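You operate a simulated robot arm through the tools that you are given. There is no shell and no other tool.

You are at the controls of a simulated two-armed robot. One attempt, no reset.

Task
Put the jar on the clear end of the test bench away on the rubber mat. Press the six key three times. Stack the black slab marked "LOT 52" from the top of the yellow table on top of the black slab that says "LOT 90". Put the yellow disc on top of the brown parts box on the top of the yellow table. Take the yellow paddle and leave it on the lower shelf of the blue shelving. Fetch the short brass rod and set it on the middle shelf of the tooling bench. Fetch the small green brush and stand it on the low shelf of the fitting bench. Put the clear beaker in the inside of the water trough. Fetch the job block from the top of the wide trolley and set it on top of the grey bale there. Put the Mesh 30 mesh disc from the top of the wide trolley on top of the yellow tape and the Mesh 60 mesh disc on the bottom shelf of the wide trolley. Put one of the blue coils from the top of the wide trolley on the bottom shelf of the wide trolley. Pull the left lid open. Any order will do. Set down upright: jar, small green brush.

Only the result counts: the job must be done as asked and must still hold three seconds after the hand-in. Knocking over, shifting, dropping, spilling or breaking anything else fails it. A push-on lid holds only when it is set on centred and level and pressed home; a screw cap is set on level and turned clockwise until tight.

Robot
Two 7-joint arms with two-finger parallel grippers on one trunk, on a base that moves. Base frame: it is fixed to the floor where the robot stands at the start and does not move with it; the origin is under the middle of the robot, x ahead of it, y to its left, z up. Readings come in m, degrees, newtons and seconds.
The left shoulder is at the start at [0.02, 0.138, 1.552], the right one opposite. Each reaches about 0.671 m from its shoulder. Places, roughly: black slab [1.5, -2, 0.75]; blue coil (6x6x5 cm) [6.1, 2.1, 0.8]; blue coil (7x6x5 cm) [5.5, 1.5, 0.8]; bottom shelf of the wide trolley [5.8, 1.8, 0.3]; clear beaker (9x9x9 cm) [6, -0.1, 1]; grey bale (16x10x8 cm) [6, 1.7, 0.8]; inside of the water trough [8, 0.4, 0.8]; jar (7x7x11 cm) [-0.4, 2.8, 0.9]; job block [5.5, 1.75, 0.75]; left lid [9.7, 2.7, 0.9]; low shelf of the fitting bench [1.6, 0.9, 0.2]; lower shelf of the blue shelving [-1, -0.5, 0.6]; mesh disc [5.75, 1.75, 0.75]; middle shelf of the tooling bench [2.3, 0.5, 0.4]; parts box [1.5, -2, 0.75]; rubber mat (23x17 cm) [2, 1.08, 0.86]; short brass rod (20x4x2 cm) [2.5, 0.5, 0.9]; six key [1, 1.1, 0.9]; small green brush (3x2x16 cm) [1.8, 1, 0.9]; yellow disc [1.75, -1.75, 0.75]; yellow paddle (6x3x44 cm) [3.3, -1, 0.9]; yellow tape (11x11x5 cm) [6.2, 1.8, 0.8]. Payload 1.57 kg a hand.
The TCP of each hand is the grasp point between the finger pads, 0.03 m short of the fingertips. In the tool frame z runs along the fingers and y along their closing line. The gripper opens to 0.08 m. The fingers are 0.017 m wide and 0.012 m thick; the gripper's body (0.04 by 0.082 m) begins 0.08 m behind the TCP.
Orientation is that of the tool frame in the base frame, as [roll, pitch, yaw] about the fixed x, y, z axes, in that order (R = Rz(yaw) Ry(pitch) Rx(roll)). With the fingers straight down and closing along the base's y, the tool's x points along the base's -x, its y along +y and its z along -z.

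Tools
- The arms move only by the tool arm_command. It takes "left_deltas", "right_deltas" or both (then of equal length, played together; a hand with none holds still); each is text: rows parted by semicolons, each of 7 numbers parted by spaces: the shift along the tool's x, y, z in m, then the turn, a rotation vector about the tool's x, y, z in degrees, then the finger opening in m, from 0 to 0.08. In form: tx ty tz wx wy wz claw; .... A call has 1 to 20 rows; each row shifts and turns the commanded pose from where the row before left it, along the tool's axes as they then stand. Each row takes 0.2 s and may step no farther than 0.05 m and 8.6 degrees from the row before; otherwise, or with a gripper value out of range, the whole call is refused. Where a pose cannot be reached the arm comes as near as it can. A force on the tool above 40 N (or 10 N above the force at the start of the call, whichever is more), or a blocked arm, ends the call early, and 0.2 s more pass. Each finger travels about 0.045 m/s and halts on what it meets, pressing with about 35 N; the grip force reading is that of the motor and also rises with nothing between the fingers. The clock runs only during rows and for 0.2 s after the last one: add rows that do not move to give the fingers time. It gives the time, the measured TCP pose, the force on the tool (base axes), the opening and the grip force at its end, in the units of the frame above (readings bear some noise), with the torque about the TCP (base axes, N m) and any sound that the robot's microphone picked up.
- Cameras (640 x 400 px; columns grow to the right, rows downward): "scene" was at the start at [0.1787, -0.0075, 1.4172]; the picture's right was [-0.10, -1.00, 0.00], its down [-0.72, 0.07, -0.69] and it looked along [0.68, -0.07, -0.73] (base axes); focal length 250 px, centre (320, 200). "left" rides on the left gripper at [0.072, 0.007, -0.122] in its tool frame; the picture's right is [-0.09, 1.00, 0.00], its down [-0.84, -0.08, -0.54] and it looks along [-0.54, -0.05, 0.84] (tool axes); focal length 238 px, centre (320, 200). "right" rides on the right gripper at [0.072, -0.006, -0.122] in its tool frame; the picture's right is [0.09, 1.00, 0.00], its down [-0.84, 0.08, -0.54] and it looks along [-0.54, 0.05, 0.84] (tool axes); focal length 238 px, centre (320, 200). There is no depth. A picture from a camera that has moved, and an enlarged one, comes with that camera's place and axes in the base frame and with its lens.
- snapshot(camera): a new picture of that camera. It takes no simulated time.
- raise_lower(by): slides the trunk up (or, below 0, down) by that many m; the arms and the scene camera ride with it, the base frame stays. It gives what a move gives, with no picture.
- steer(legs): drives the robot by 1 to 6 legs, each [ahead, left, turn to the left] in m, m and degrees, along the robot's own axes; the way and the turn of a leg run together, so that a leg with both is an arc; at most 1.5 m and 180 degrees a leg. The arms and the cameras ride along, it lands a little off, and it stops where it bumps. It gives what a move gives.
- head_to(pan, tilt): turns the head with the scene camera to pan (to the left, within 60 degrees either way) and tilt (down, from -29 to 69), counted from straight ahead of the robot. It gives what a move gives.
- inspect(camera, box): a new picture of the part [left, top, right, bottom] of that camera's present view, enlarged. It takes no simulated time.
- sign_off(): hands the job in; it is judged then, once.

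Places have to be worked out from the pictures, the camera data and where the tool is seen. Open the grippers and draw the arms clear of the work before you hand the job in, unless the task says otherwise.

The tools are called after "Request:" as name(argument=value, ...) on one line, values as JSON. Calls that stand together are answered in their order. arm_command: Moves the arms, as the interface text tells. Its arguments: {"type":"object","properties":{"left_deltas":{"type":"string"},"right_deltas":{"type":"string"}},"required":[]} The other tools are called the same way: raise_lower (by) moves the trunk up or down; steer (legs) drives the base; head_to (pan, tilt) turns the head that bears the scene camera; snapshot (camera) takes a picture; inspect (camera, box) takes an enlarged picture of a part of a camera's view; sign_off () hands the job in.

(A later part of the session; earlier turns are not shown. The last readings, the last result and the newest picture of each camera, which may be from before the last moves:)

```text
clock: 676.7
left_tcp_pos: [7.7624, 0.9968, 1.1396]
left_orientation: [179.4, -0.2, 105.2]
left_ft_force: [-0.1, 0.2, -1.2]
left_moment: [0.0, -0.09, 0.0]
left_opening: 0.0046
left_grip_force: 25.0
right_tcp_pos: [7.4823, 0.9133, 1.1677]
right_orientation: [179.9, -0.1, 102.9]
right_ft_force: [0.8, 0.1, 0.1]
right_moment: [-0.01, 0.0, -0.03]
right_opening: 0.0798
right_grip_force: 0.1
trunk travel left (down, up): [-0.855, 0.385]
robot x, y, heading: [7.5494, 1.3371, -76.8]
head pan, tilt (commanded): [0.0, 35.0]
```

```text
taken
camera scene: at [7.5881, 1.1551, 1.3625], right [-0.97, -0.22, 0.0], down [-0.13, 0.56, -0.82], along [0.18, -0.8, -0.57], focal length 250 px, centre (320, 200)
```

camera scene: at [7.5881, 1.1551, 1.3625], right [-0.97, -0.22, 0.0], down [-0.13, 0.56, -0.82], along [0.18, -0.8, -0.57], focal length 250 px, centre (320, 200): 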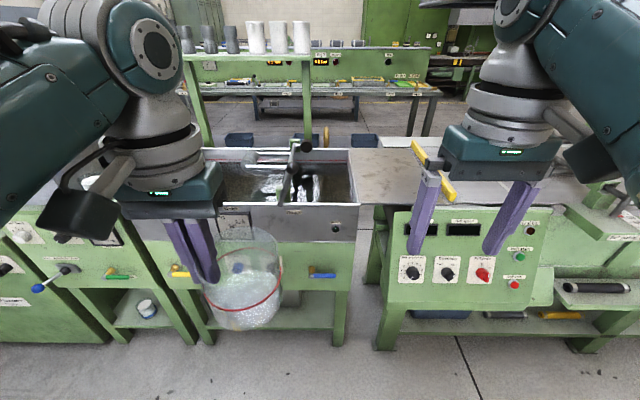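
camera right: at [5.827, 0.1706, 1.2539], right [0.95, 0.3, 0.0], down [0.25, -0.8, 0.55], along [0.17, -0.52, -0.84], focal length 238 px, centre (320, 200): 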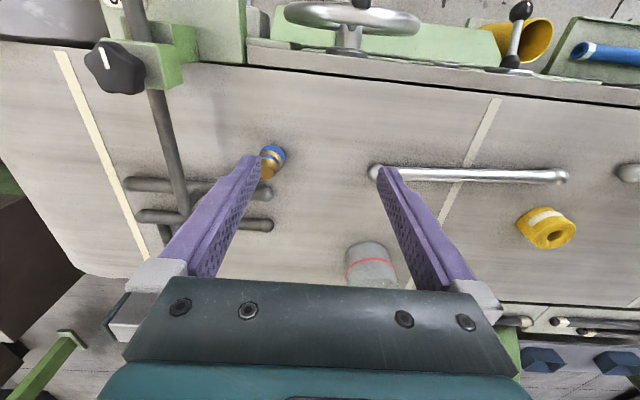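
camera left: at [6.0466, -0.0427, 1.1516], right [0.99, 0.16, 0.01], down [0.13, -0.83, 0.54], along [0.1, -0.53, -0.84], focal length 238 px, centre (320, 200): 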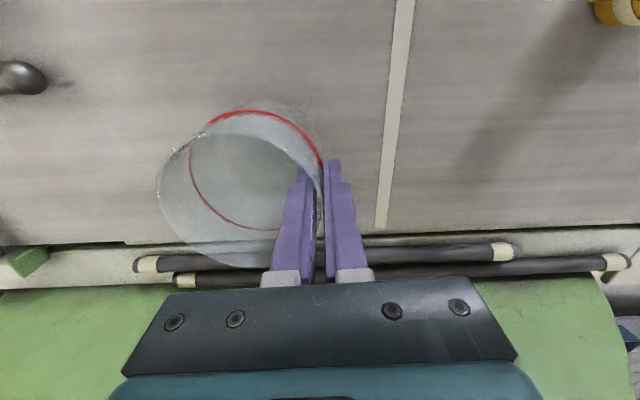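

The water trough is straight ahead. I zoom in to see its inside.

Request:
inspect(camera="scene", box=[190, 130, 380, 250])

Request:
snapshot(camera="left")

Request:
snapshot(camera="right")

```text
3.33 times, centred on (285, 190) of scene
camera zoom: at [7.5881, 1.1551, 1.3625], right [-0.97, -0.22, 0.0], down [-0.13, 0.56, -0.82], along [0.18, -0.8, -0.57], focal length 834 px, centre (437, 233)
```

zoom: 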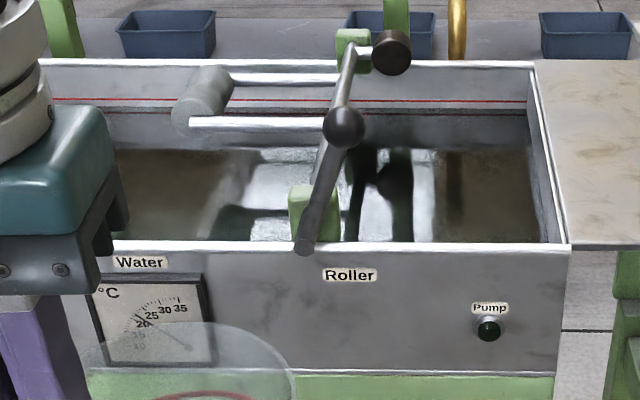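

```text
taken
camera left: at [7.7478, 1.0688, 1.2616], right [0.99, 0.17, 0.01], down [0.14, -0.83, 0.54], along [0.1, -0.53, -0.84], focal length 238 px, centre (320, 200)
```

left: 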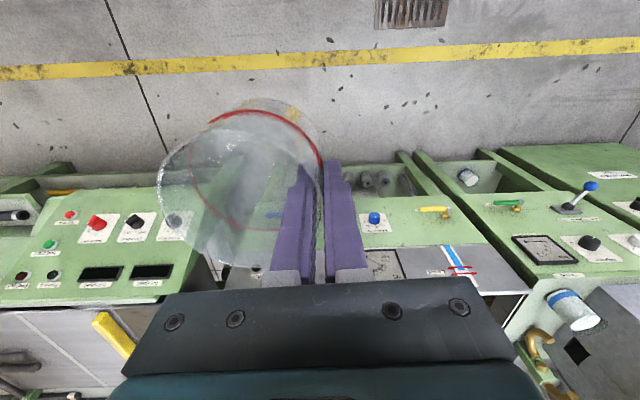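

```text
taken
camera right: at [7.459, 0.9831, 1.2897], right [0.95, 0.31, 0.0], down [0.26, -0.8, 0.54], along [0.17, -0.51, -0.84], focal length 238 px, centre (320, 200)
```

right: 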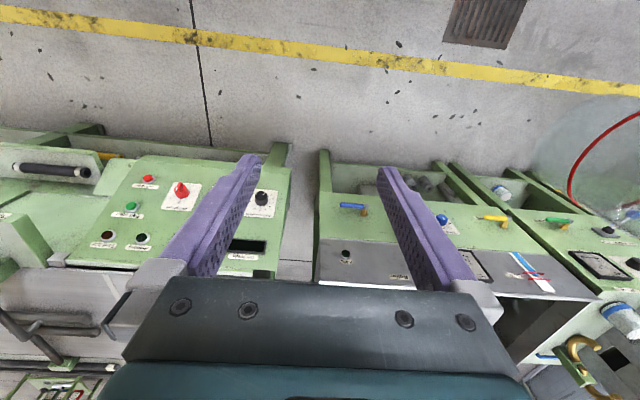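

The trough has a roller with a crank in the middle; water left and right of it. I raise the trunk a little and move so the right-hand camera can look down into the trough.

Request:
raise_lower(by=0.12)

Request:
steer(legs=[[0, 0.33, 0], [0.36, 0, 0]])

Request:
snapshot(camera="right")

Request:
head_to(pan=0, tilt=50)

Request:
snapshot(camera="scene")

```text
clock: 678.2
left_tcp_pos: [7.7627, 0.9974, 1.2589]
left_orientation: [179.4, -0.1, 105.2]
left_ft_force: [0.2, 0.4, -1.3]
left_moment: [0.02, -0.06, 0.0]
left_opening: 0.004
left_grip_force: 24.7
right_tcp_pos: [7.4825, 0.9143, 1.2862]
right_orientation: [179.8, -0.1, 102.9]
right_ft_force: [0.2, 0.4, 0.3]
right_moment: [-0.02, 0.01, 0.01]
right_opening: 0.08
right_grip_force: 0.0
trunk travel left (down, up): [-0.975, 0.265]
robot x, y, heading: [7.5491, 1.3362, -77.1]
head pan, tilt (commanded): [0.0, 35.0]
```

```text
clock: 682.3
left_tcp_pos: [8.1619, 0.7162, 1.2588]
left_orientation: [179.5, -0.2, 105.1]
left_ft_force: [0.2, 0.6, 0.1]
left_moment: [-0.01, -0.05, 0.02]
left_opening: 0.0044
left_grip_force: 24.6
right_tcp_pos: [7.8816, 0.6347, 1.2871]
right_orientation: [179.9, -0.1, 102.6]
right_ft_force: [0.3, 0.1, 0.0]
right_moment: [-0.02, -0.05, -0.02]
right_opening: 0.0798
right_grip_force: 0.0
trunk travel left (down, up): [-0.975, 0.265]
robot x, y, heading: [7.9455, 1.0592, -77.4]
head pan, tilt (commanded): [0.0, 35.0]
```

```text
taken
camera right: at [7.8577, 0.7035, 1.4096], right [0.95, 0.31, 0.0], down [0.26, -0.8, 0.54], along [0.17, -0.51, -0.84], focal length 238 px, centre (320, 200)
```

right: 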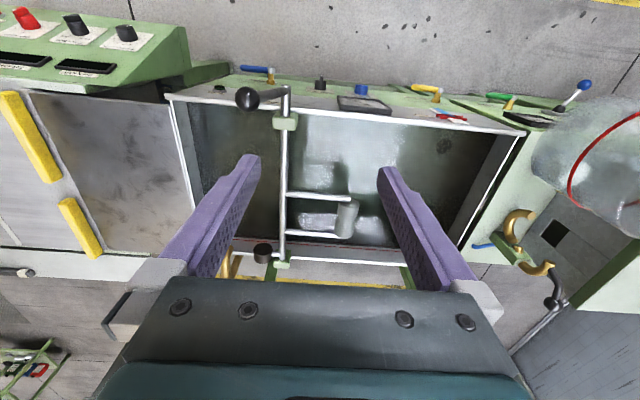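

```text
clock: 683.1
left_tcp_pos: [8.1609, 0.7169, 1.2579]
left_orientation: [179.4, -0.1, 105.0]
left_ft_force: [-0.1, -0.5, -1.7]
left_moment: [0.02, -0.03, -0.04]
left_opening: 0.0046
left_grip_force: 25.1
right_tcp_pos: [7.8815, 0.6329, 1.2861]
right_orientation: [179.8, -0.1, 102.7]
right_ft_force: [0.1, 0.4, -0.4]
right_moment: [-0.03, 0.04, -0.02]
right_opening: 0.08
right_grip_force: 0.0
trunk travel left (down, up): [-0.975, 0.265]
robot x, y, heading: [7.9475, 1.0608, -77.0]
head pan, tilt (commanded): [0.0, 50.0]
```

```text
taken
camera scene: at [7.985, 0.8857, 1.4608], right [-0.98, -0.22, 0.0], down [-0.17, 0.75, -0.64], along [0.14, -0.63, -0.77], focal length 250 px, centre (320, 200)
```

scene: 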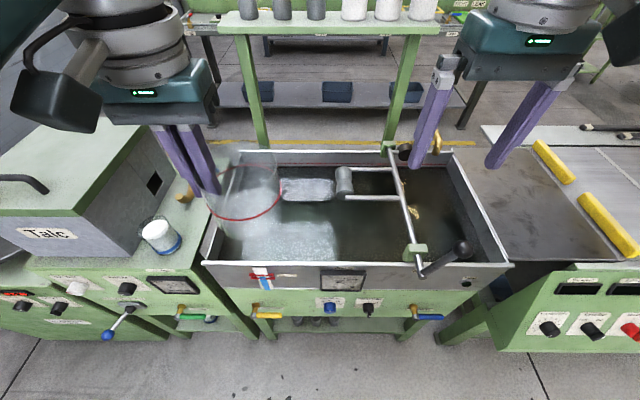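

The trough rim is at z≈0.93; the free part is its left end, around (8.15,0.48), beside the roller. I move the right hand up and outward so it stays clear when the trunk goes down.

Request:
arm_command(right_deltas="-0.008 -0.03 -0.03 0 0 0 0.08; -0.008 -0.03 -0.03 0 0 0 0.08; -0.008 -0.03 -0.03 0 0 0 0.08; -0.008 -0.03 -0.03 0 0 0 0.08; 0 0 -0.03 0 0 0 0.08; 0 0 0 0 0 0 0.08")

Request:
snapshot(camera="scene")

```text
clock: 684.5
left_tcp_pos: [8.1614, 0.7177, 1.2593]
left_orientation: [179.4, -0.1, 105.0]
left_ft_force: [-0.3, 0.3, -1.6]
left_moment: [0.0, -0.02, 0.0]
left_opening: 0.0043
left_grip_force: 24.6
right_tcp_pos: [7.7704, 0.5765, 1.4363]
right_orientation: [179.8, -0.2, 102.7]
right_ft_force: [0.3, 0.3, 0.0]
right_moment: [0.0, 0.03, 0.01]
right_opening: 0.0799
right_grip_force: 0.1
trunk travel left (down, up): [-0.975, 0.265]
robot x, y, heading: [7.9476, 1.0573, -77.5]
head pan, tilt (commanded): [0.0, 50.0]
```

```text
taken
camera scene: at [7.985, 0.8858, 1.4607], right [-0.98, -0.22, 0.0], down [-0.17, 0.75, -0.64], along [0.14, -0.63, -0.77], focal length 250 px, centre (320, 200)
```

scene: 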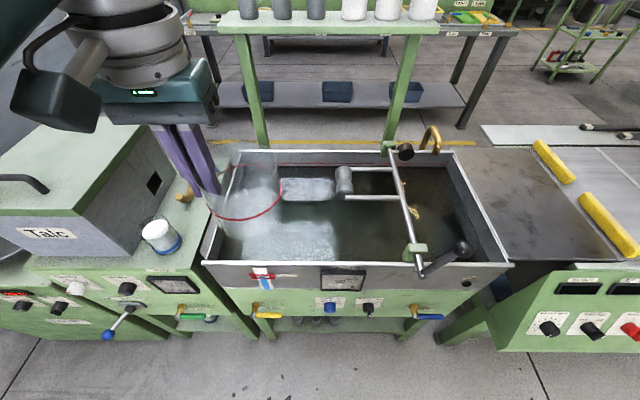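

Good, the trough is open to view. I drive ahead 0.223 m and right 0.042 m to bring the beaker over the free left part.

Request:
steer(legs=[[0.223, -0.042, 0]])

Request:
snapshot(camera="left")

Request:
snapshot(camera="scene")

```text
clock: 686.2
left_tcp_pos: [8.1696, 0.4913, 1.2583]
left_orientation: [179.5, -0.2, 104.9]
left_ft_force: [-0.4, 0.5, -2.3]
left_moment: [0.02, -0.05, 0.01]
left_opening: 0.0044
left_grip_force: 24.8
right_tcp_pos: [7.7775, 0.3523, 1.4352]
right_orientation: [179.8, -0.2, 102.7]
right_ft_force: [1.0, 0.2, 0.6]
right_moment: [-0.01, -0.03, -0.02]
right_opening: 0.0799
right_grip_force: 0.0
trunk travel left (down, up): [-0.975, 0.265]
robot x, y, heading: [7.9548, 0.8283, -77.4]
head pan, tilt (commanded): [0.0, 50.0]
```

```text
taken
camera left: at [8.154, 0.5627, 1.3814], right [0.99, 0.17, 0.01], down [0.14, -0.83, 0.54], along [0.1, -0.53, -0.84], focal length 238 px, centre (320, 200)
```

left: 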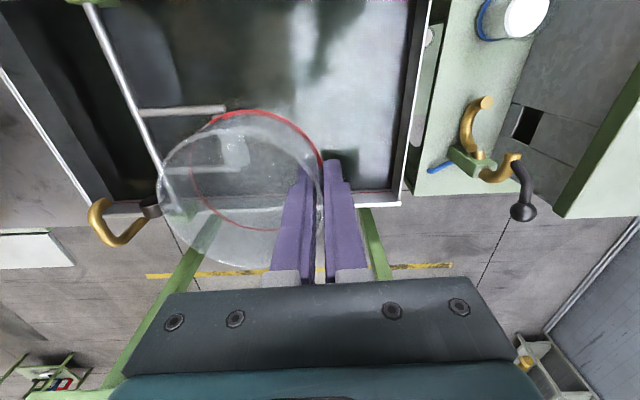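

```text
taken
camera scene: at [7.9922, 0.6603, 1.4607], right [-0.98, -0.22, 0.0], down [-0.17, 0.75, -0.64], along [0.14, -0.63, -0.77], focal length 250 px, centre (320, 200)
```

scene: 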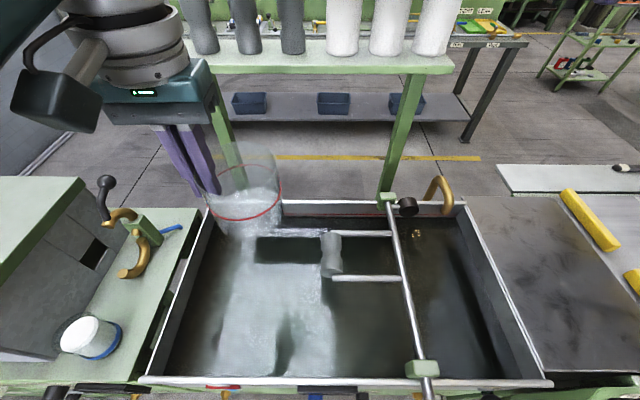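

The beaker is over the middle of the free left part. I lower the trunk in two steps.

Request:
raise_lower(by=-0.15)

Request:
raise_lower(by=-0.1)

Request:
snapshot(camera="scene")

Request:
snapshot(camera="left")

```text
clock: 687.9
left_tcp_pos: [8.1696, 0.4914, 1.1093]
left_orientation: [179.4, 0.0, 104.9]
left_ft_force: [-0.1, 0.2, -1.9]
left_moment: [0.02, -0.08, 0.02]
left_opening: 0.0043
left_grip_force: 25.1
right_tcp_pos: [7.7769, 0.3511, 1.2866]
right_orientation: [179.8, -0.1, 102.7]
right_ft_force: [-0.5, -0.2, 0.0]
right_moment: [0.01, 0.0, 0.03]
right_opening: 0.0802
right_grip_force: 0.0
trunk travel left (down, up): [-0.825, 0.415]
robot x, y, heading: [7.9536, 0.8309, -77.3]
head pan, tilt (commanded): [0.0, 50.0]
```

```text
clock: 689.3
left_tcp_pos: [8.169, 0.4914, 1.0092]
left_orientation: [179.5, -0.1, 105.0]
left_ft_force: [-0.7, 0.2, -1.6]
left_moment: [0.03, -0.06, -0.01]
left_opening: 0.0042
left_grip_force: 24.9
right_tcp_pos: [7.7782, 0.3515, 1.1867]
right_orientation: [179.8, -0.1, 102.7]
right_ft_force: [-0.4, 0.4, 0.0]
right_moment: [-0.01, -0.01, 0.01]
right_opening: 0.0801
right_grip_force: 0.0
trunk travel left (down, up): [-0.725, 0.515]
robot x, y, heading: [7.9536, 0.8298, -77.5]
head pan, tilt (commanded): [0.0, 50.0]
```

```text
taken
camera scene: at [7.9922, 0.6603, 1.2108], right [-0.98, -0.22, 0.0], down [-0.17, 0.75, -0.64], along [0.14, -0.63, -0.77], focal length 250 px, centre (320, 200)
```

scene: 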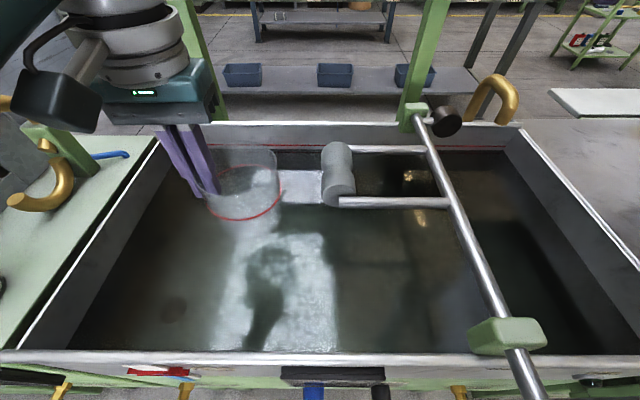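

```text
taken
camera left: at [8.154, 0.5627, 1.1315], right [0.99, 0.17, 0.01], down [0.14, -0.83, 0.54], along [0.1, -0.53, -0.84], focal length 238 px, centre (320, 200)
```

left: 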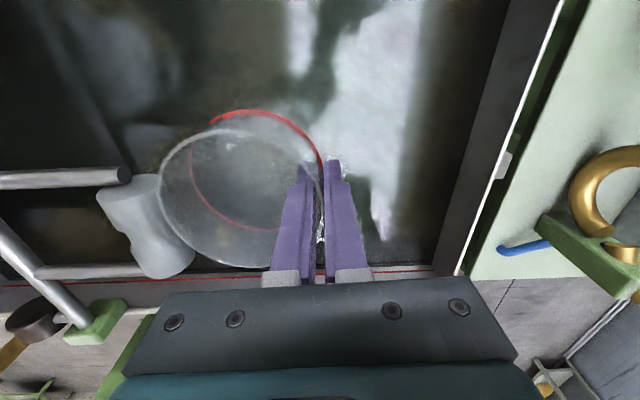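

Clear of the roller by about 7 cm. I lower the trunk a further 7 cm and then feel downward with the arm for the trough bottom.

Request:
raise_lower(by=-0.07)

Request:
arm_command(left_deltas="0 0 0.01 0 0 0 0; 0 0 0.01 0 0 0 0; 0 0 0.01 0 0 0 0; 0 0 0 0 0 0 0")

Request:
snapshot(camera="scene")

```text
clock: 690.3
left_tcp_pos: [8.1696, 0.4912, 0.9393]
left_orientation: [179.4, -0.1, 104.9]
left_ft_force: [-0.1, 1.0, -0.7]
left_moment: [-0.01, -0.03, -0.02]
left_opening: 0.0042
left_grip_force: 25.3
right_tcp_pos: [7.7771, 0.3511, 1.1165]
right_orientation: [179.8, 0.0, 102.7]
right_ft_force: [-0.1, -0.4, -0.5]
right_moment: [-0.02, 0.0, -0.03]
right_opening: 0.0799
right_grip_force: 0.0
trunk travel left (down, up): [-0.655, 0.585]
robot x, y, heading: [7.9548, 0.8311, -77.2]
head pan, tilt (commanded): [0.0, 50.0]
```

```text
clock: 691.3
left_tcp_pos: [8.1686, 0.4939, 0.9077]
left_orientation: [179.4, -0.3, 104.8]
left_ft_force: [0.6, -0.7, -1.3]
left_moment: [0.01, -0.06, -0.02]
left_opening: 0.0043
left_grip_force: 25.0
right_tcp_pos: [7.7771, 0.3495, 1.1159]
right_orientation: [179.8, -0.1, 102.7]
right_ft_force: [0.3, -0.5, -1.1]
right_moment: [-0.03, 0.02, -0.01]
right_opening: 0.0801
right_grip_force: 0.0
trunk travel left (down, up): [-0.655, 0.585]
robot x, y, heading: [7.9565, 0.8303, -77.4]
head pan, tilt (commanded): [0.0, 50.0]
```

```text
taken
camera scene: at [7.9921, 0.6603, 1.1407], right [-0.98, -0.22, 0.0], down [-0.17, 0.75, -0.64], along [0.14, -0.63, -0.77], focal length 250 px, centre (320, 200)
```

scene: 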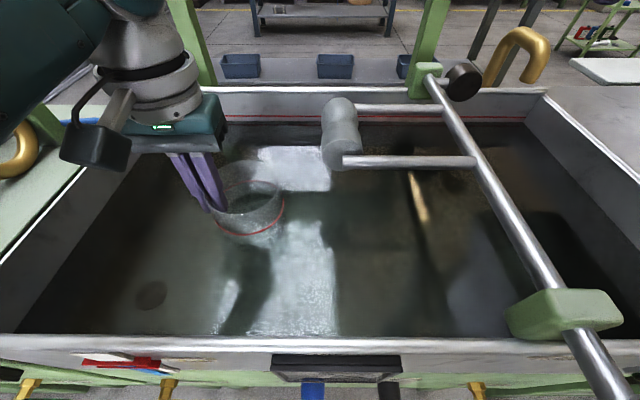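

The beaker is dipping in. I continue downward in small steps to the bottom.

Request:
arm_command(left_deltas="0 0 0.008 0 0 0 0; 0 0 0.008 0 0 0 0; 0 0 0.006 0 0 0 0; 0 0 0 0 0 0 0")

Request:
arm_command(left_deltas="0 0 0.006 0 0 0 0; 0 0 0.006 0 0 0 0; 0 0 0.006 0 0 0 0; 0 0 0 0 0 0 0")

Request:
snapshot(camera="scene")

```text
clock: 692.3
left_tcp_pos: [8.1689, 0.4915, 0.8865]
left_orientation: [179.4, -0.2, 105.0]
left_ft_force: [0.0, 0.5, -0.9]
left_moment: [0.01, -0.05, -0.07]
left_opening: 0.0042
left_grip_force: 25.0
right_tcp_pos: [7.7775, 0.3507, 1.1167]
right_orientation: [179.8, -0.1, 102.8]
right_ft_force: [-0.2, 0.2, 0.6]
right_moment: [-0.02, 0.0, 0.01]
right_opening: 0.0799
right_grip_force: 0.1
trunk travel left (down, up): [-0.655, 0.585]
robot x, y, heading: [7.9527, 0.8305, -77.4]
head pan, tilt (commanded): [0.0, 50.0]
```

```text
clock: 693.3
left_tcp_pos: [8.1697, 0.4911, 0.869]
left_orientation: [179.4, -0.1, 104.9]
left_ft_force: [0.5, -0.7, -1.6]
left_moment: [0.06, -0.08, -0.02]
left_opening: 0.004
left_grip_force: 25.1
right_tcp_pos: [7.7776, 0.3521, 1.1159]
right_orientation: [179.8, -0.1, 102.7]
right_ft_force: [0.2, 0.3, 0.2]
right_moment: [0.01, 0.02, -0.03]
right_opening: 0.08
right_grip_force: 0.1
trunk travel left (down, up): [-0.655, 0.585]
robot x, y, heading: [7.9529, 0.8318, -77.3]
head pan, tilt (commanded): [0.0, 50.0]
```

```text
taken
camera scene: at [7.9921, 0.6603, 1.1407], right [-0.98, -0.22, 0.0], down [-0.17, 0.75, -0.64], along [0.14, -0.63, -0.77], focal length 250 px, centre (320, 200)
```

scene: 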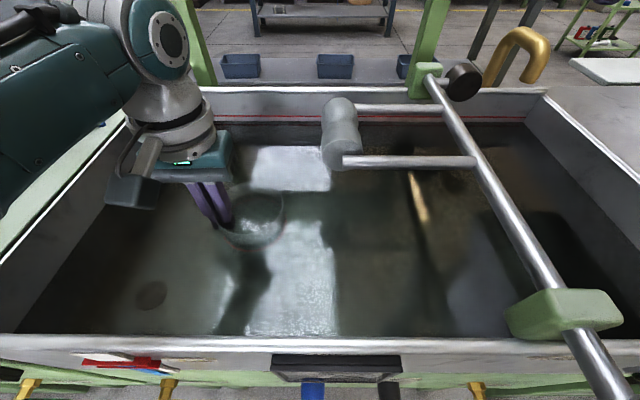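

I check the left elbow's clearance to the things beside the trough before going lower.

Request:
head_to(pan=50, tilt=35)

Request:
snapshot(camera="scene")

Request:
snapshot(camera="left")

```text
clock: 694.5
left_tcp_pos: [8.1703, 0.4928, 0.8686]
left_orientation: [179.3, 0.0, 105.0]
left_ft_force: [-0.4, -0.1, -1.1]
left_moment: [-0.03, -0.04, -0.01]
left_opening: 0.0044
left_grip_force: 24.9
right_tcp_pos: [7.7768, 0.3521, 1.1171]
right_orientation: [179.9, -0.2, 102.7]
right_ft_force: [-0.6, -0.9, 0.9]
right_moment: [0.0, 0.0, 0.0]
right_opening: 0.0802
right_grip_force: 0.0
trunk travel left (down, up): [-0.655, 0.585]
robot x, y, heading: [7.9557, 0.8324, -77.4]
head pan, tilt (commanded): [50.0, 35.0]
```

```text
taken
camera scene: at [8.0535, 0.6949, 1.1624], right [-0.46, -0.89, 0.0], down [-0.51, 0.26, -0.82], along [0.73, -0.38, -0.57], focal length 250 px, centre (320, 200)
```

scene: 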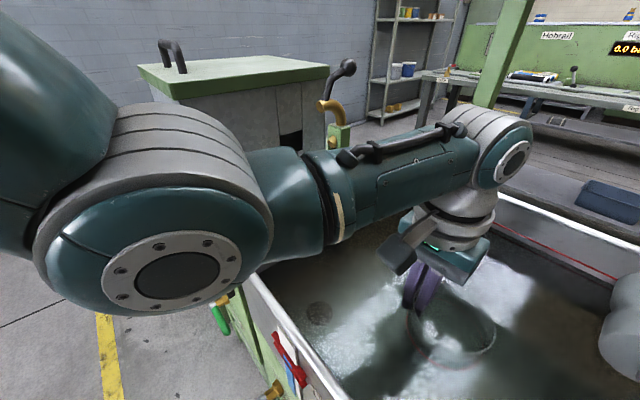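

```text
taken
camera left: at [8.155, 0.5628, 0.9915], right [0.99, 0.17, 0.01], down [0.14, -0.83, 0.54], along [0.1, -0.53, -0.84], focal length 238 px, centre (320, 200)
```

left: 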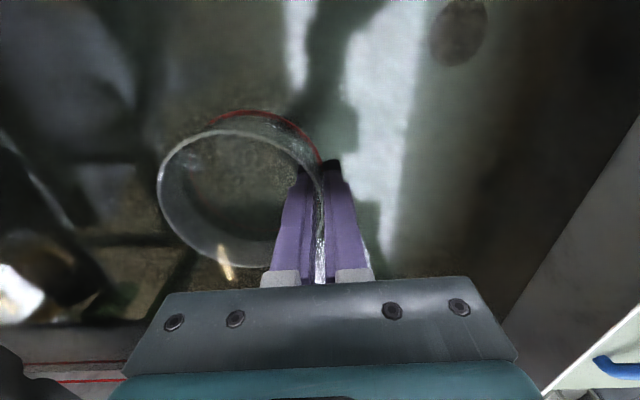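

The forearm is only a centimetre or two above the trough's front rim, while the trough bottom is at z≈0.77 (beaker foot at 0.806). I raise the trunk 8 cm, move the base 6 cm in with both hands drawn back, so the arm reaches down more steeply.

Request:
raise_lower(by=0.08)

Request:
arm_command(left_deltas="0.02 0 0 0 0 0 0; 0.02 0 0 0 0 0 0; 0.02 0 0 0 0 0 0; 0 0 0 0 0 0 0", right_deltas="0.02 0 0 0 0 0 0.08; 0.02 0 0 0 0 0 0.08; 0.02 0 0 0 0 0 0.08; 0 0 0 0 0 0 0.08")

Request:
steer(legs=[[0.06, 0, 0]])

Request:
snapshot(camera="scene")

```text
clock: 695.7
left_tcp_pos: [8.1714, 0.4927, 0.9483]
left_orientation: [179.4, -0.2, 104.9]
left_ft_force: [0.7, 0.5, -2.0]
left_moment: [-0.02, -0.05, -0.01]
left_opening: 0.0045
left_grip_force: 24.8
right_tcp_pos: [7.7781, 0.3511, 1.1961]
right_orientation: [179.7, -0.1, 102.7]
right_ft_force: [-0.5, -0.2, 0.6]
right_moment: [-0.01, 0.02, -0.01]
right_opening: 0.08
right_grip_force: 0.1
trunk travel left (down, up): [-0.735, 0.505]
robot x, y, heading: [7.9565, 0.8336, -77.5]
head pan, tilt (commanded): [50.0, 35.0]
```

```text
clock: 696.7
left_tcp_pos: [8.1545, 0.5492, 0.9494]
left_orientation: [179.5, -0.1, 105.2]
left_ft_force: [0.2, -0.4, -1.8]
left_moment: [0.0, -0.05, -0.01]
left_opening: 0.0044
left_grip_force: 24.8
right_tcp_pos: [7.7623, 0.4059, 1.1963]
right_orientation: [179.8, -0.1, 102.7]
right_ft_force: [1.0, -0.5, -0.1]
right_moment: [0.02, 0.04, 0.0]
right_opening: 0.0801
right_grip_force: 0.1
right hand out of reach, approached as far as the arm can: row 3
trunk travel left (down, up): [-0.735, 0.505]
robot x, y, heading: [7.9543, 0.8329, -77.6]
head pan, tilt (commanded): [50.0, 35.0]
```

```text
clock: 697.7
left_tcp_pos: [8.1679, 0.4904, 0.9486]
left_orientation: [179.3, -0.2, 105.0]
left_ft_force: [0.4, -0.1, -1.7]
left_moment: [-0.03, -0.04, -0.01]
left_opening: 0.0041
left_grip_force: 25.5
right_tcp_pos: [7.7755, 0.3475, 1.1947]
right_orientation: [179.9, -0.1, 102.6]
right_ft_force: [0.3, -0.9, -0.5]
right_moment: [0.01, 0.02, 0.01]
right_opening: 0.0801
right_grip_force: 0.1
trunk travel left (down, up): [-0.735, 0.505]
robot x, y, heading: [7.9671, 0.7765, -77.4]
head pan, tilt (commanded): [50.0, 35.0]
```

```text
taken
camera scene: at [8.0667, 0.6366, 1.2425], right [-0.46, -0.89, 0.0], down [-0.51, 0.26, -0.82], along [0.73, -0.38, -0.57], focal length 250 px, centre (320, 200)
```

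scene: 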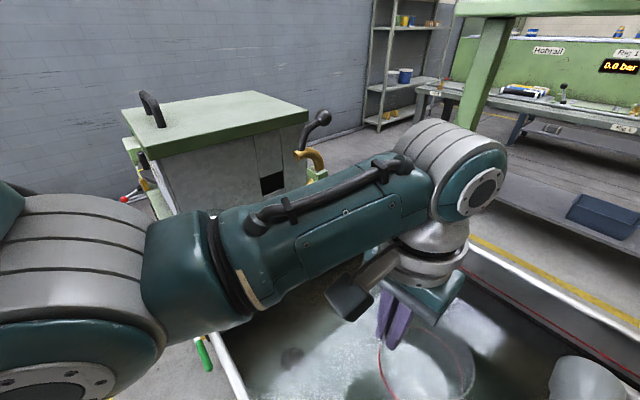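

The arm is higher over the rim now. I lower the beaker with the arm 5 cm and check again.

Request:
arm_command(left_deltas="0 0 0.015 0 0 0 0; 0 0 0.015 0 0 0 0; 0 0 0.015 0 0 0 0; 0 0 0.015 0 0 0 0; 0 0 0 0 0 0 0")

Request:
snapshot(camera="scene")

Request:
arm_command(left_deltas="0 0 0.01 0 0 0 0; 0 0 0.01 0 0 0 0; 0 0 0.008 0 0 0 0; 0 0 0 0 0 0 0")

Request:
snapshot(camera="scene")

```text
clock: 698.9
left_tcp_pos: [8.1689, 0.4914, 0.8897]
left_orientation: [179.4, -0.1, 105.0]
left_ft_force: [0.7, -0.7, -1.5]
left_moment: [0.03, -0.06, 0.01]
left_opening: 0.0041
left_grip_force: 24.8
right_tcp_pos: [7.7741, 0.3466, 1.1946]
right_orientation: [179.8, -0.1, 102.7]
right_ft_force: [-0.1, -0.7, -0.6]
right_moment: [0.01, -0.02, 0.02]
right_opening: 0.0799
right_grip_force: 0.0
trunk travel left (down, up): [-0.735, 0.505]
robot x, y, heading: [7.9687, 0.7765, -77.2]
head pan, tilt (commanded): [50.0, 35.0]
```

```text
taken
camera scene: at [8.0667, 0.6366, 1.2425], right [-0.46, -0.89, 0.0], down [-0.51, 0.26, -0.82], along [0.73, -0.38, -0.57], focal length 250 px, centre (320, 200)
```

scene: 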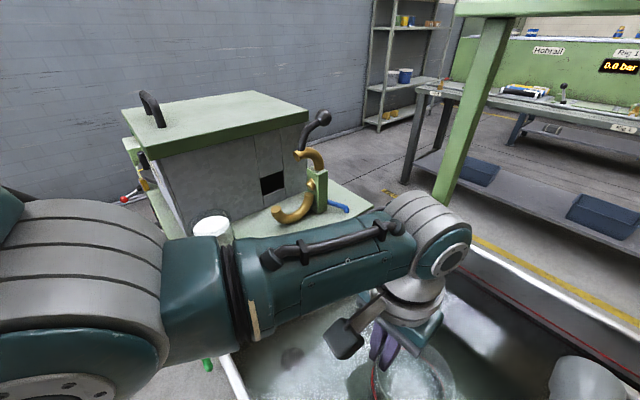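

```text
clock: 699.9
left_tcp_pos: [8.1678, 0.4911, 0.8606]
left_orientation: [179.4, -0.2, 105.0]
left_ft_force: [-0.5, -0.1, -1.2]
left_moment: [-0.01, -0.03, 0.0]
left_opening: 0.0043
left_grip_force: 25.0
right_tcp_pos: [7.7746, 0.3468, 1.1942]
right_orientation: [179.8, -0.1, 102.7]
right_ft_force: [-0.6, 0.1, -0.3]
right_moment: [0.02, -0.02, 0.01]
right_opening: 0.0801
right_grip_force: 0.0
trunk travel left (down, up): [-0.735, 0.505]
robot x, y, heading: [7.9688, 0.7721, -77.4]
head pan, tilt (commanded): [50.0, 35.0]
```

```text
taken
camera scene: at [8.0667, 0.6366, 1.2425], right [-0.46, -0.89, 0.0], down [-0.51, 0.26, -0.82], along [0.73, -0.38, -0.57], focal length 250 px, centre (320, 200)
```

scene: 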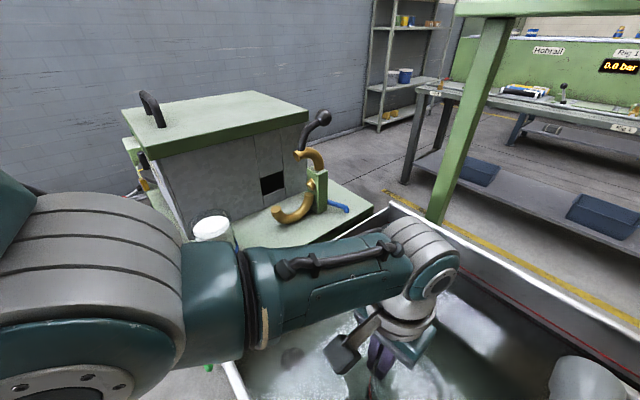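

Clearance at the rim is shrinking again, so I repeat: trunk up 5 cm, base 4 cm in with the left hand drawn back, then reach down further.

Request:
raise_lower(by=0.05)

Request:
arm_command(left_deltas="0.02 0 0 0 0 0 0; 0.02 0 0 0 0 0 0; 0 0 0 0 0 0 0")

Request:
steer(legs=[[0.04, 0, 0]])

Request:
arm_command(left_deltas="0 0 0.015 0 0 0 0; 0 0 0.015 0 0 0 0; 0 0 0.015 0 0 0 0; 0 0 0.01 0 0 0 0; 0 0 0 0 0 0 0")

Request:
snapshot(camera="scene")

```text
clock: 700.8
left_tcp_pos: [8.1688, 0.4908, 0.9104]
left_orientation: [179.4, -0.2, 105.1]
left_ft_force: [0.0, -0.3, -0.8]
left_moment: [-0.02, -0.03, -0.02]
left_opening: 0.0042
left_grip_force: 24.9
right_tcp_pos: [7.7744, 0.3478, 1.2465]
right_orientation: [179.7, -0.1, 102.7]
right_ft_force: [0.0, 0.2, 0.1]
right_moment: [0.01, -0.04, -0.02]
right_opening: 0.0801
right_grip_force: 0.1
trunk travel left (down, up): [-0.785, 0.455]
robot x, y, heading: [7.9662, 0.777, -77.5]
head pan, tilt (commanded): [50.0, 35.0]
```

```text
clock: 701.6
left_tcp_pos: [8.159, 0.5319, 0.911]
left_orientation: [179.2, -0.2, 105.0]
left_ft_force: [0.6, 0.0, -0.7]
left_moment: [-0.05, -0.04, -0.01]
left_opening: 0.0041
left_grip_force: 25.6
right_tcp_pos: [7.7753, 0.3478, 1.2462]
right_orientation: [179.8, -0.2, 102.8]
right_ft_force: [-0.4, 1.3, 0.2]
right_moment: [0.01, 0.0, 0.02]
right_opening: 0.0799
right_grip_force: 0.0
trunk travel left (down, up): [-0.785, 0.455]
robot x, y, heading: [7.9667, 0.7746, -77.5]
head pan, tilt (commanded): [50.0, 35.0]
```

```text
clock: 702.5
left_tcp_pos: [8.1664, 0.4917, 0.9109]
left_orientation: [179.4, -0.1, 105.0]
left_ft_force: [0.1, -0.1, 0.2]
left_moment: [0.02, -0.06, 0.0]
left_opening: 0.0042
left_grip_force: 24.9
right_tcp_pos: [7.784, 0.3091, 1.2456]
right_orientation: [179.8, -0.1, 102.6]
right_ft_force: [0.6, 0.0, 0.8]
right_moment: [-0.02, 0.0, 0.02]
right_opening: 0.08
right_grip_force: 0.1
trunk travel left (down, up): [-0.785, 0.455]
robot x, y, heading: [7.9789, 0.7363, -77.4]
head pan, tilt (commanded): [50.0, 35.0]
```

```text
clock: 703.7
left_tcp_pos: [8.1663, 0.4921, 0.8561]
left_orientation: [179.3, -0.2, 105.0]
left_ft_force: [-0.6, 0.3, -1.2]
left_moment: [0.0, -0.06, 0.02]
left_opening: 0.0042
left_grip_force: 24.7
right_tcp_pos: [7.783, 0.3088, 1.2447]
right_orientation: [179.8, -0.2, 102.7]
right_ft_force: [0.7, -0.8, 0.3]
right_moment: [0.03, -0.01, 0.0]
right_opening: 0.0799
right_grip_force: 0.2
trunk travel left (down, up): [-0.785, 0.455]
robot x, y, heading: [7.9754, 0.7344, -77.4]
head pan, tilt (commanded): [50.0, 35.0]
```

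```text
taken
camera scene: at [8.0753, 0.5981, 1.2925], right [-0.46, -0.89, 0.0], down [-0.51, 0.26, -0.82], along [0.73, -0.38, -0.57], focal length 250 px, centre (320, 200)
```

scene: 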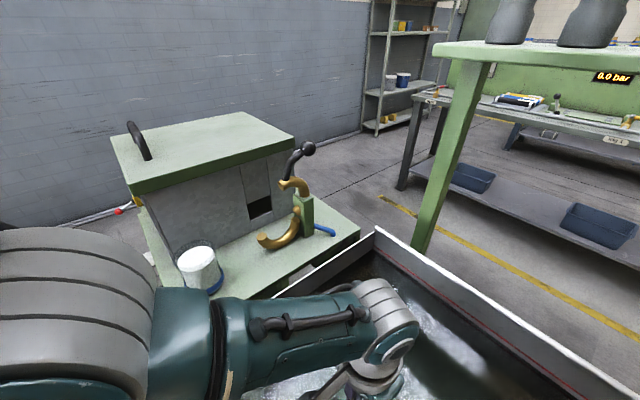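

Good clearance now. I continue down in 6 mm steps to find the trough bottom.

Request:
arm_command(left_deltas="0 0 0.006 0 0 0 0; 0 0 0.006 0 0 0 0; 0 0 0 0 0 0 0")

Request:
arm_command(left_deltas="0 0 0.004 0 0 0 0; 0 0 0.004 0 0 0 0; 0 0 0 0 0 0 0")

Request:
arm_command(left_deltas="0 0 0.003 0 0 0 0; 0 0 0.003 0 0 0 0; 0 0 0 0 0 0 0")

```text
clock: 704.5
left_tcp_pos: [8.1683, 0.4921, 0.843]
left_orientation: [179.4, -0.2, 105.1]
left_ft_force: [-0.4, -0.8, -1.6]
left_moment: [-0.03, -0.03, 0.01]
left_opening: 0.0043
left_grip_force: 24.9
right_tcp_pos: [7.7838, 0.3089, 1.2449]
right_orientation: [179.8, -0.1, 102.7]
right_ft_force: [0.1, 0.0, -0.2]
right_moment: [0.0, 0.0, -0.02]
right_opening: 0.08
right_grip_force: 0.0
trunk travel left (down, up): [-0.785, 0.455]
robot x, y, heading: [7.9764, 0.7353, -77.4]
head pan, tilt (commanded): [50.0, 35.0]
```

```text
clock: 705.3
left_tcp_pos: [8.1678, 0.4911, 0.8362]
left_orientation: [179.4, 0.1, 105.0]
left_ft_force: [0.1, 1.5, 19.3]
left_moment: [-0.21, 0.8, -0.22]
left_opening: 0.0047
left_grip_force: 25.8
right_tcp_pos: [7.7833, 0.3082, 1.2456]
right_orientation: [179.8, -0.1, 102.6]
right_ft_force: [-0.3, -0.4, -0.8]
right_moment: [-0.01, 0.0, -0.01]
right_opening: 0.0799
right_grip_force: 0.0
trunk travel left (down, up): [-0.785, 0.455]
robot x, y, heading: [7.9744, 0.7367, -77.5]
head pan, tilt (commanded): [50.0, 35.0]
```

```text
clock: 706.1
left_tcp_pos: [8.1693, 0.4914, 0.8294]
left_orientation: [179.4, -0.1, 105.0]
left_ft_force: [0.1, -0.4, 18.2]
left_moment: [-0.31, 0.88, -0.13]
left_opening: 0.0048
left_grip_force: 25.0
right_tcp_pos: [7.7836, 0.3076, 1.2464]
right_orientation: [179.8, -0.1, 102.7]
right_ft_force: [-0.5, -0.4, 0.1]
right_moment: [-0.04, 0.0, -0.02]
right_opening: 0.0798
right_grip_force: 0.0
trunk travel left (down, up): [-0.785, 0.455]
robot x, y, heading: [7.9726, 0.7354, -77.7]
head pan, tilt (commanded): [50.0, 35.0]
```

The beaker stands on the trough bottom. I open the fingers a little and draw straight up.

Request:
arm_command(left_deltas="0 0 -0.002 0 0 0 0; 0 0 0 0 0 0 0.01; 0 0 0 0 0 0 0.02; 0 0 0 0 0 0 0.03; 0 0 0 0 0 0 0.03; 0 0 -0.01 0 0 0 0.03; 0 0 -0.02 0 0 0 0.03; 0 0 -0.03 0 0 0 0.03; 0 0 -0.03 0 0 0 0.03; 0 0 -0.03 0 0 0 0.03")

Request:
snapshot(camera="left")

Request:
raise_lower(by=0.15)

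Request:
head_to(pan=15, tilt=60)

Request:
snapshot(camera="scene")

Request:
snapshot(camera="left")

```text
clock: 708.3
left_tcp_pos: [8.1665, 0.494, 0.9514]
left_orientation: [179.3, -0.2, 104.9]
left_ft_force: [0.4, -0.8, 0.0]
left_moment: [-0.03, 0.01, 0.01]
left_opening: 0.0301
left_grip_force: 0.1
right_tcp_pos: [7.7844, 0.3085, 1.2449]
right_orientation: [179.8, -0.1, 102.7]
right_ft_force: [-0.2, -1.1, 0.0]
right_moment: [-0.02, 0.0, -0.01]
right_opening: 0.0801
right_grip_force: 0.0
trunk travel left (down, up): [-0.785, 0.455]
robot x, y, heading: [7.9772, 0.7335, -77.8]
head pan, tilt (commanded): [50.0, 35.0]
```

```text
taken
camera left: at [8.1512, 0.5641, 1.0743], right [0.99, 0.17, 0.01], down [0.14, -0.83, 0.54], along [0.1, -0.53, -0.84], focal length 238 px, centre (320, 200)
```

left: 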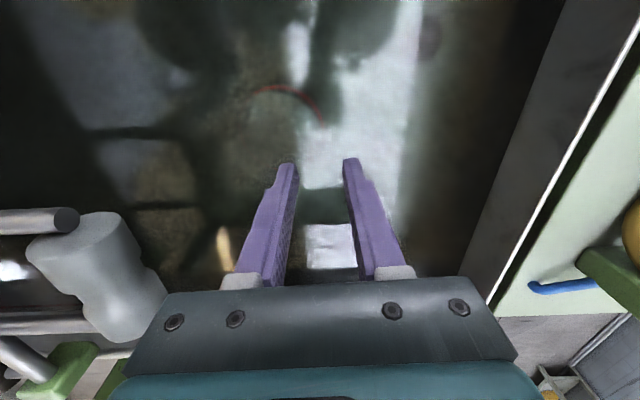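

```text
clock: 710.0
left_tcp_pos: [8.1653, 0.4928, 1.101]
left_orientation: [179.3, -0.2, 105.1]
left_ft_force: [-0.1, -0.3, 0.5]
left_moment: [-0.01, 0.02, 0.0]
left_opening: 0.0301
left_grip_force: 0.1
right_tcp_pos: [7.7841, 0.3091, 1.3946]
right_orientation: [179.8, -0.1, 102.7]
right_ft_force: [0.1, -0.7, 0.1]
right_moment: [0.03, -0.01, 0.0]
right_opening: 0.08
right_grip_force: 0.1
trunk travel left (down, up): [-0.935, 0.305]
robot x, y, heading: [7.9741, 0.7321, -77.4]
head pan, tilt (commanded): [50.0, 35.0]
```

```text
clock: 711.0
left_tcp_pos: [8.1649, 0.4922, 1.1007]
left_orientation: [179.4, -0.2, 105.0]
left_ft_force: [0.5, 0.0, 0.4]
left_moment: [0.0, 0.0, 0.01]
left_opening: 0.0302
left_grip_force: 0.0
right_tcp_pos: [7.784, 0.3078, 1.3946]
right_orientation: [179.7, -0.2, 102.7]
right_ft_force: [-0.7, -0.8, 0.7]
right_moment: [0.03, 0.01, 0.0]
right_opening: 0.0801
right_grip_force: 0.0
trunk travel left (down, up): [-0.935, 0.305]
robot x, y, heading: [7.977, 0.7372, -77.6]
head pan, tilt (commanded): [15.0, 60.0]
```

```text
taken
camera scene: at [8.0281, 0.5794, 1.4082], right [-0.89, -0.46, 0.0], down [-0.4, 0.77, -0.5], along [0.23, -0.44, -0.87], focal length 250 px, centre (320, 200)
```

scene: 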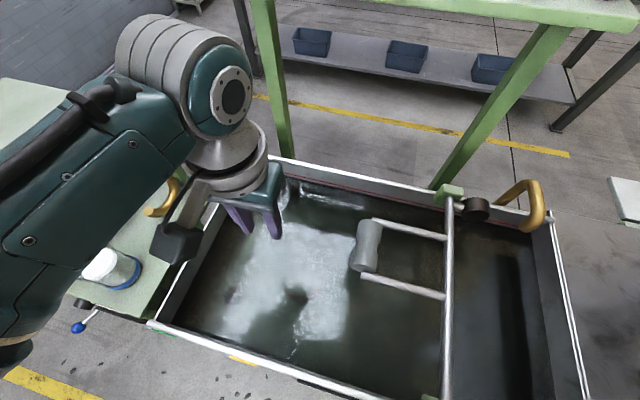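

```text
taken
camera left: at [8.1511, 0.5639, 1.2239], right [0.99, 0.17, 0.01], down [0.14, -0.83, 0.54], along [0.1, -0.53, -0.84], focal length 238 px, centre (320, 200)
```

left: 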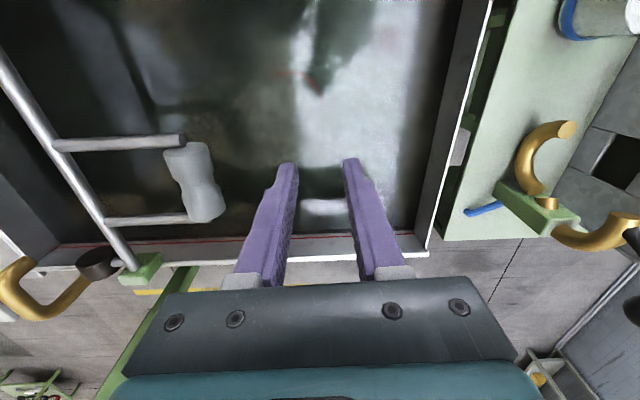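

The beaker stands submerged in the trough (its red line is visible below the hand). I back away and turn toward the last item, the left lid near (9.7,2.7).

Request:
steer(legs=[[-0.6, 0, 0], [0, 0, 100]])

Request:
head_to(pan=0, tilt=20)

Request:
snapshot(camera="scene")

```text
clock: 718.6
left_tcp_pos: [8.049, 1.5494, 1.102]
left_orientation: [179.3, -0.2, -154.5]
left_ft_force: [-0.4, -1.0, -0.2]
left_moment: [0.01, -0.03, 0.02]
left_opening: 0.03
left_grip_force: 0.1
right_tcp_pos: [8.3004, 1.2082, 1.3957]
right_orientation: [179.9, 0.0, -156.8]
right_ft_force: [0.3, -0.6, 1.4]
right_moment: [0.0, 0.0, 0.0]
right_opening: 0.0801
right_grip_force: 0.1
trunk travel left (down, up): [-0.935, 0.305]
robot x, y, heading: [7.8423, 1.3207, 23.0]
head pan, tilt (commanded): [15.0, 60.0]
```

```text
clock: 719.7
left_tcp_pos: [8.0486, 1.5492, 1.0996]
left_orientation: [179.5, -0.2, -154.5]
left_ft_force: [0.8, -0.2, 0.9]
left_moment: [0.04, 0.02, 0.0]
left_opening: 0.0298
left_grip_force: 0.1
right_tcp_pos: [8.2996, 1.208, 1.3949]
right_orientation: [179.8, -0.1, -156.9]
right_ft_force: [0.3, -0.9, -0.8]
right_moment: [-0.02, -0.03, -0.03]
right_opening: 0.0799
right_grip_force: 0.0
trunk travel left (down, up): [-0.935, 0.305]
robot x, y, heading: [7.8456, 1.3208, 23.2]
head pan, tilt (commanded): [0.0, 20.0]
```

```text
taken
camera scene: at [8.0214, 1.395, 1.4663], right [0.39, -0.92, 0.0], down [-0.32, -0.13, -0.94], along [0.86, 0.37, -0.34], focal length 250 px, centre (320, 200)
```

scene: 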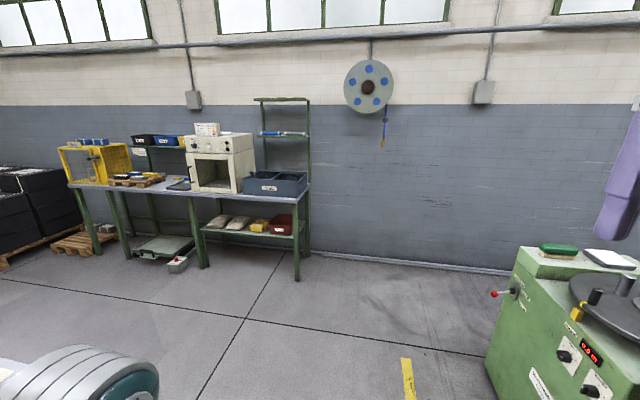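

A bench stands against the far wall. I zoom in on the box with lids near its right end.

Request:
inspect(camera="scene", box=[60, 100, 320, 270])

Request:
inspect(camera="scene", box=[170, 110, 320, 210])

```text
2.35 times, centred on (190, 185) of scene
camera zoom: at [8.0214, 1.395, 1.4663], right [0.39, -0.92, 0.0], down [-0.32, -0.13, -0.94], along [0.86, 0.37, -0.34], focal length 589 px, centre (626, 235)
```

zoom: 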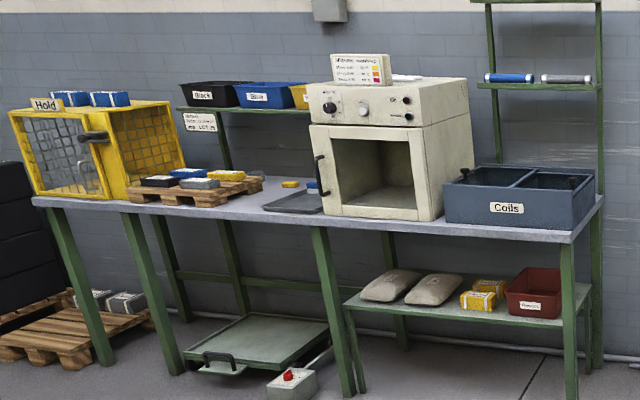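

```text
4.00 times, centred on (245, 160) of scene
camera zoom: at [8.0214, 1.395, 1.4663], right [0.39, -0.92, 0.0], down [-0.32, -0.13, -0.94], along [0.86, 0.37, -0.34], focal length 1001 px, centre (620, 360)
```

zoom: 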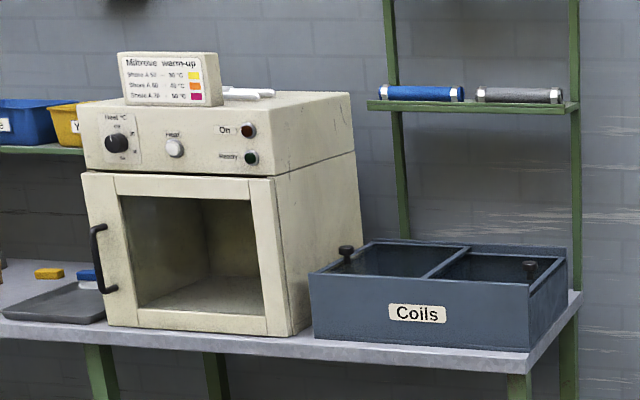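

A dark "Coils" chest with two compartments and knobs stands on the bench's right end — the lids must be there. I drive closer and face the bench squarely.

Request:
steer(legs=[[1.15, 0.5, -11.6]])

Request:
head_to(pan=0, tilt=30)

Request:
snapshot(camera="scene")

```text
clock: 726.0
left_tcp_pos: [9.0473, 2.3153, 1.101]
left_orientation: [179.4, -0.2, -166.8]
left_ft_force: [-0.2, -0.1, -0.9]
left_moment: [0.02, -0.02, -0.01]
left_opening: 0.0301
left_grip_force: 0.0
right_tcp_pos: [9.2193, 1.9278, 1.3956]
right_orientation: [179.8, -0.2, -169.0]
right_ft_force: [1.7, 0.3, 0.4]
right_moment: [-0.02, 0.0, -0.01]
right_opening: 0.0803
right_grip_force: 0.0
trunk travel left (down, up): [-0.935, 0.305]
robot x, y, heading: [8.7972, 2.1332, 10.9]
head pan, tilt (commanded): [0.0, 20.0]
```

```text
clock: 726.8
left_tcp_pos: [9.0473, 2.3143, 1.1011]
left_orientation: [179.4, -0.2, -166.9]
left_ft_force: [-0.3, 0.2, 0.6]
left_moment: [0.05, -0.01, -0.01]
left_opening: 0.0302
left_grip_force: 0.0
right_tcp_pos: [9.219, 1.9271, 1.395]
right_orientation: [179.8, -0.1, -169.0]
right_ft_force: [-0.3, -0.3, 0.4]
right_moment: [-0.02, -0.01, 0.01]
right_opening: 0.0801
right_grip_force: 0.1
trunk travel left (down, up): [-0.935, 0.305]
robot x, y, heading: [8.7994, 2.1347, 10.8]
head pan, tilt (commanded): [0.0, 30.0]
```

```text
taken
camera scene: at [8.9844, 2.1689, 1.4503], right [0.19, -0.98, 0.0], down [-0.49, -0.09, -0.87], along [0.85, 0.16, -0.5], focal length 250 px, centre (320, 200)
```

scene: 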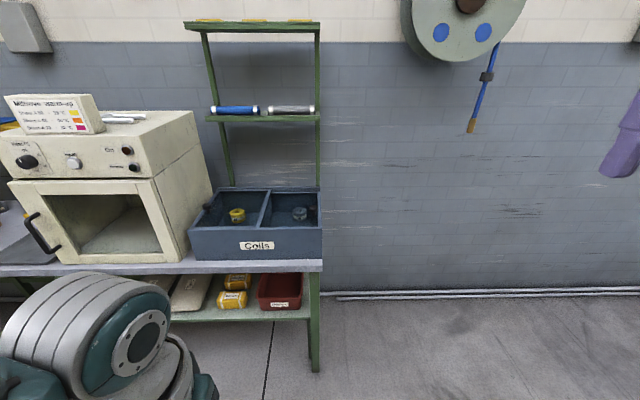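

I zoom in on the chest: coils are visible through what must be glass lids.

Request:
inspect(camera="scene", box=[180, 175, 340, 275])

```text
4.00 times, centred on (260, 225) of scene
camera zoom: at [8.9844, 2.1689, 1.4503], right [0.19, -0.98, 0.0], down [-0.49, -0.09, -0.87], along [0.85, 0.16, -0.5], focal length 1001 px, centre (560, 100)
```

zoom: 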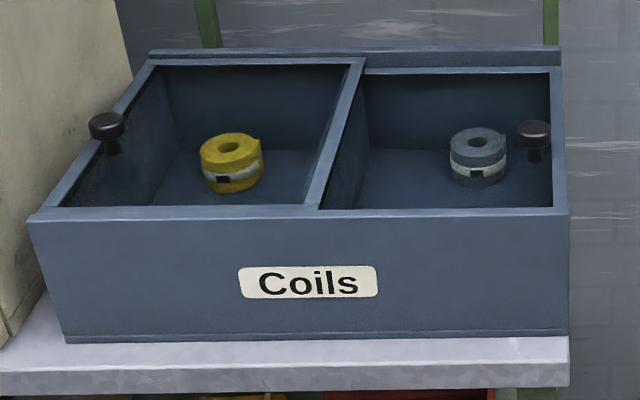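

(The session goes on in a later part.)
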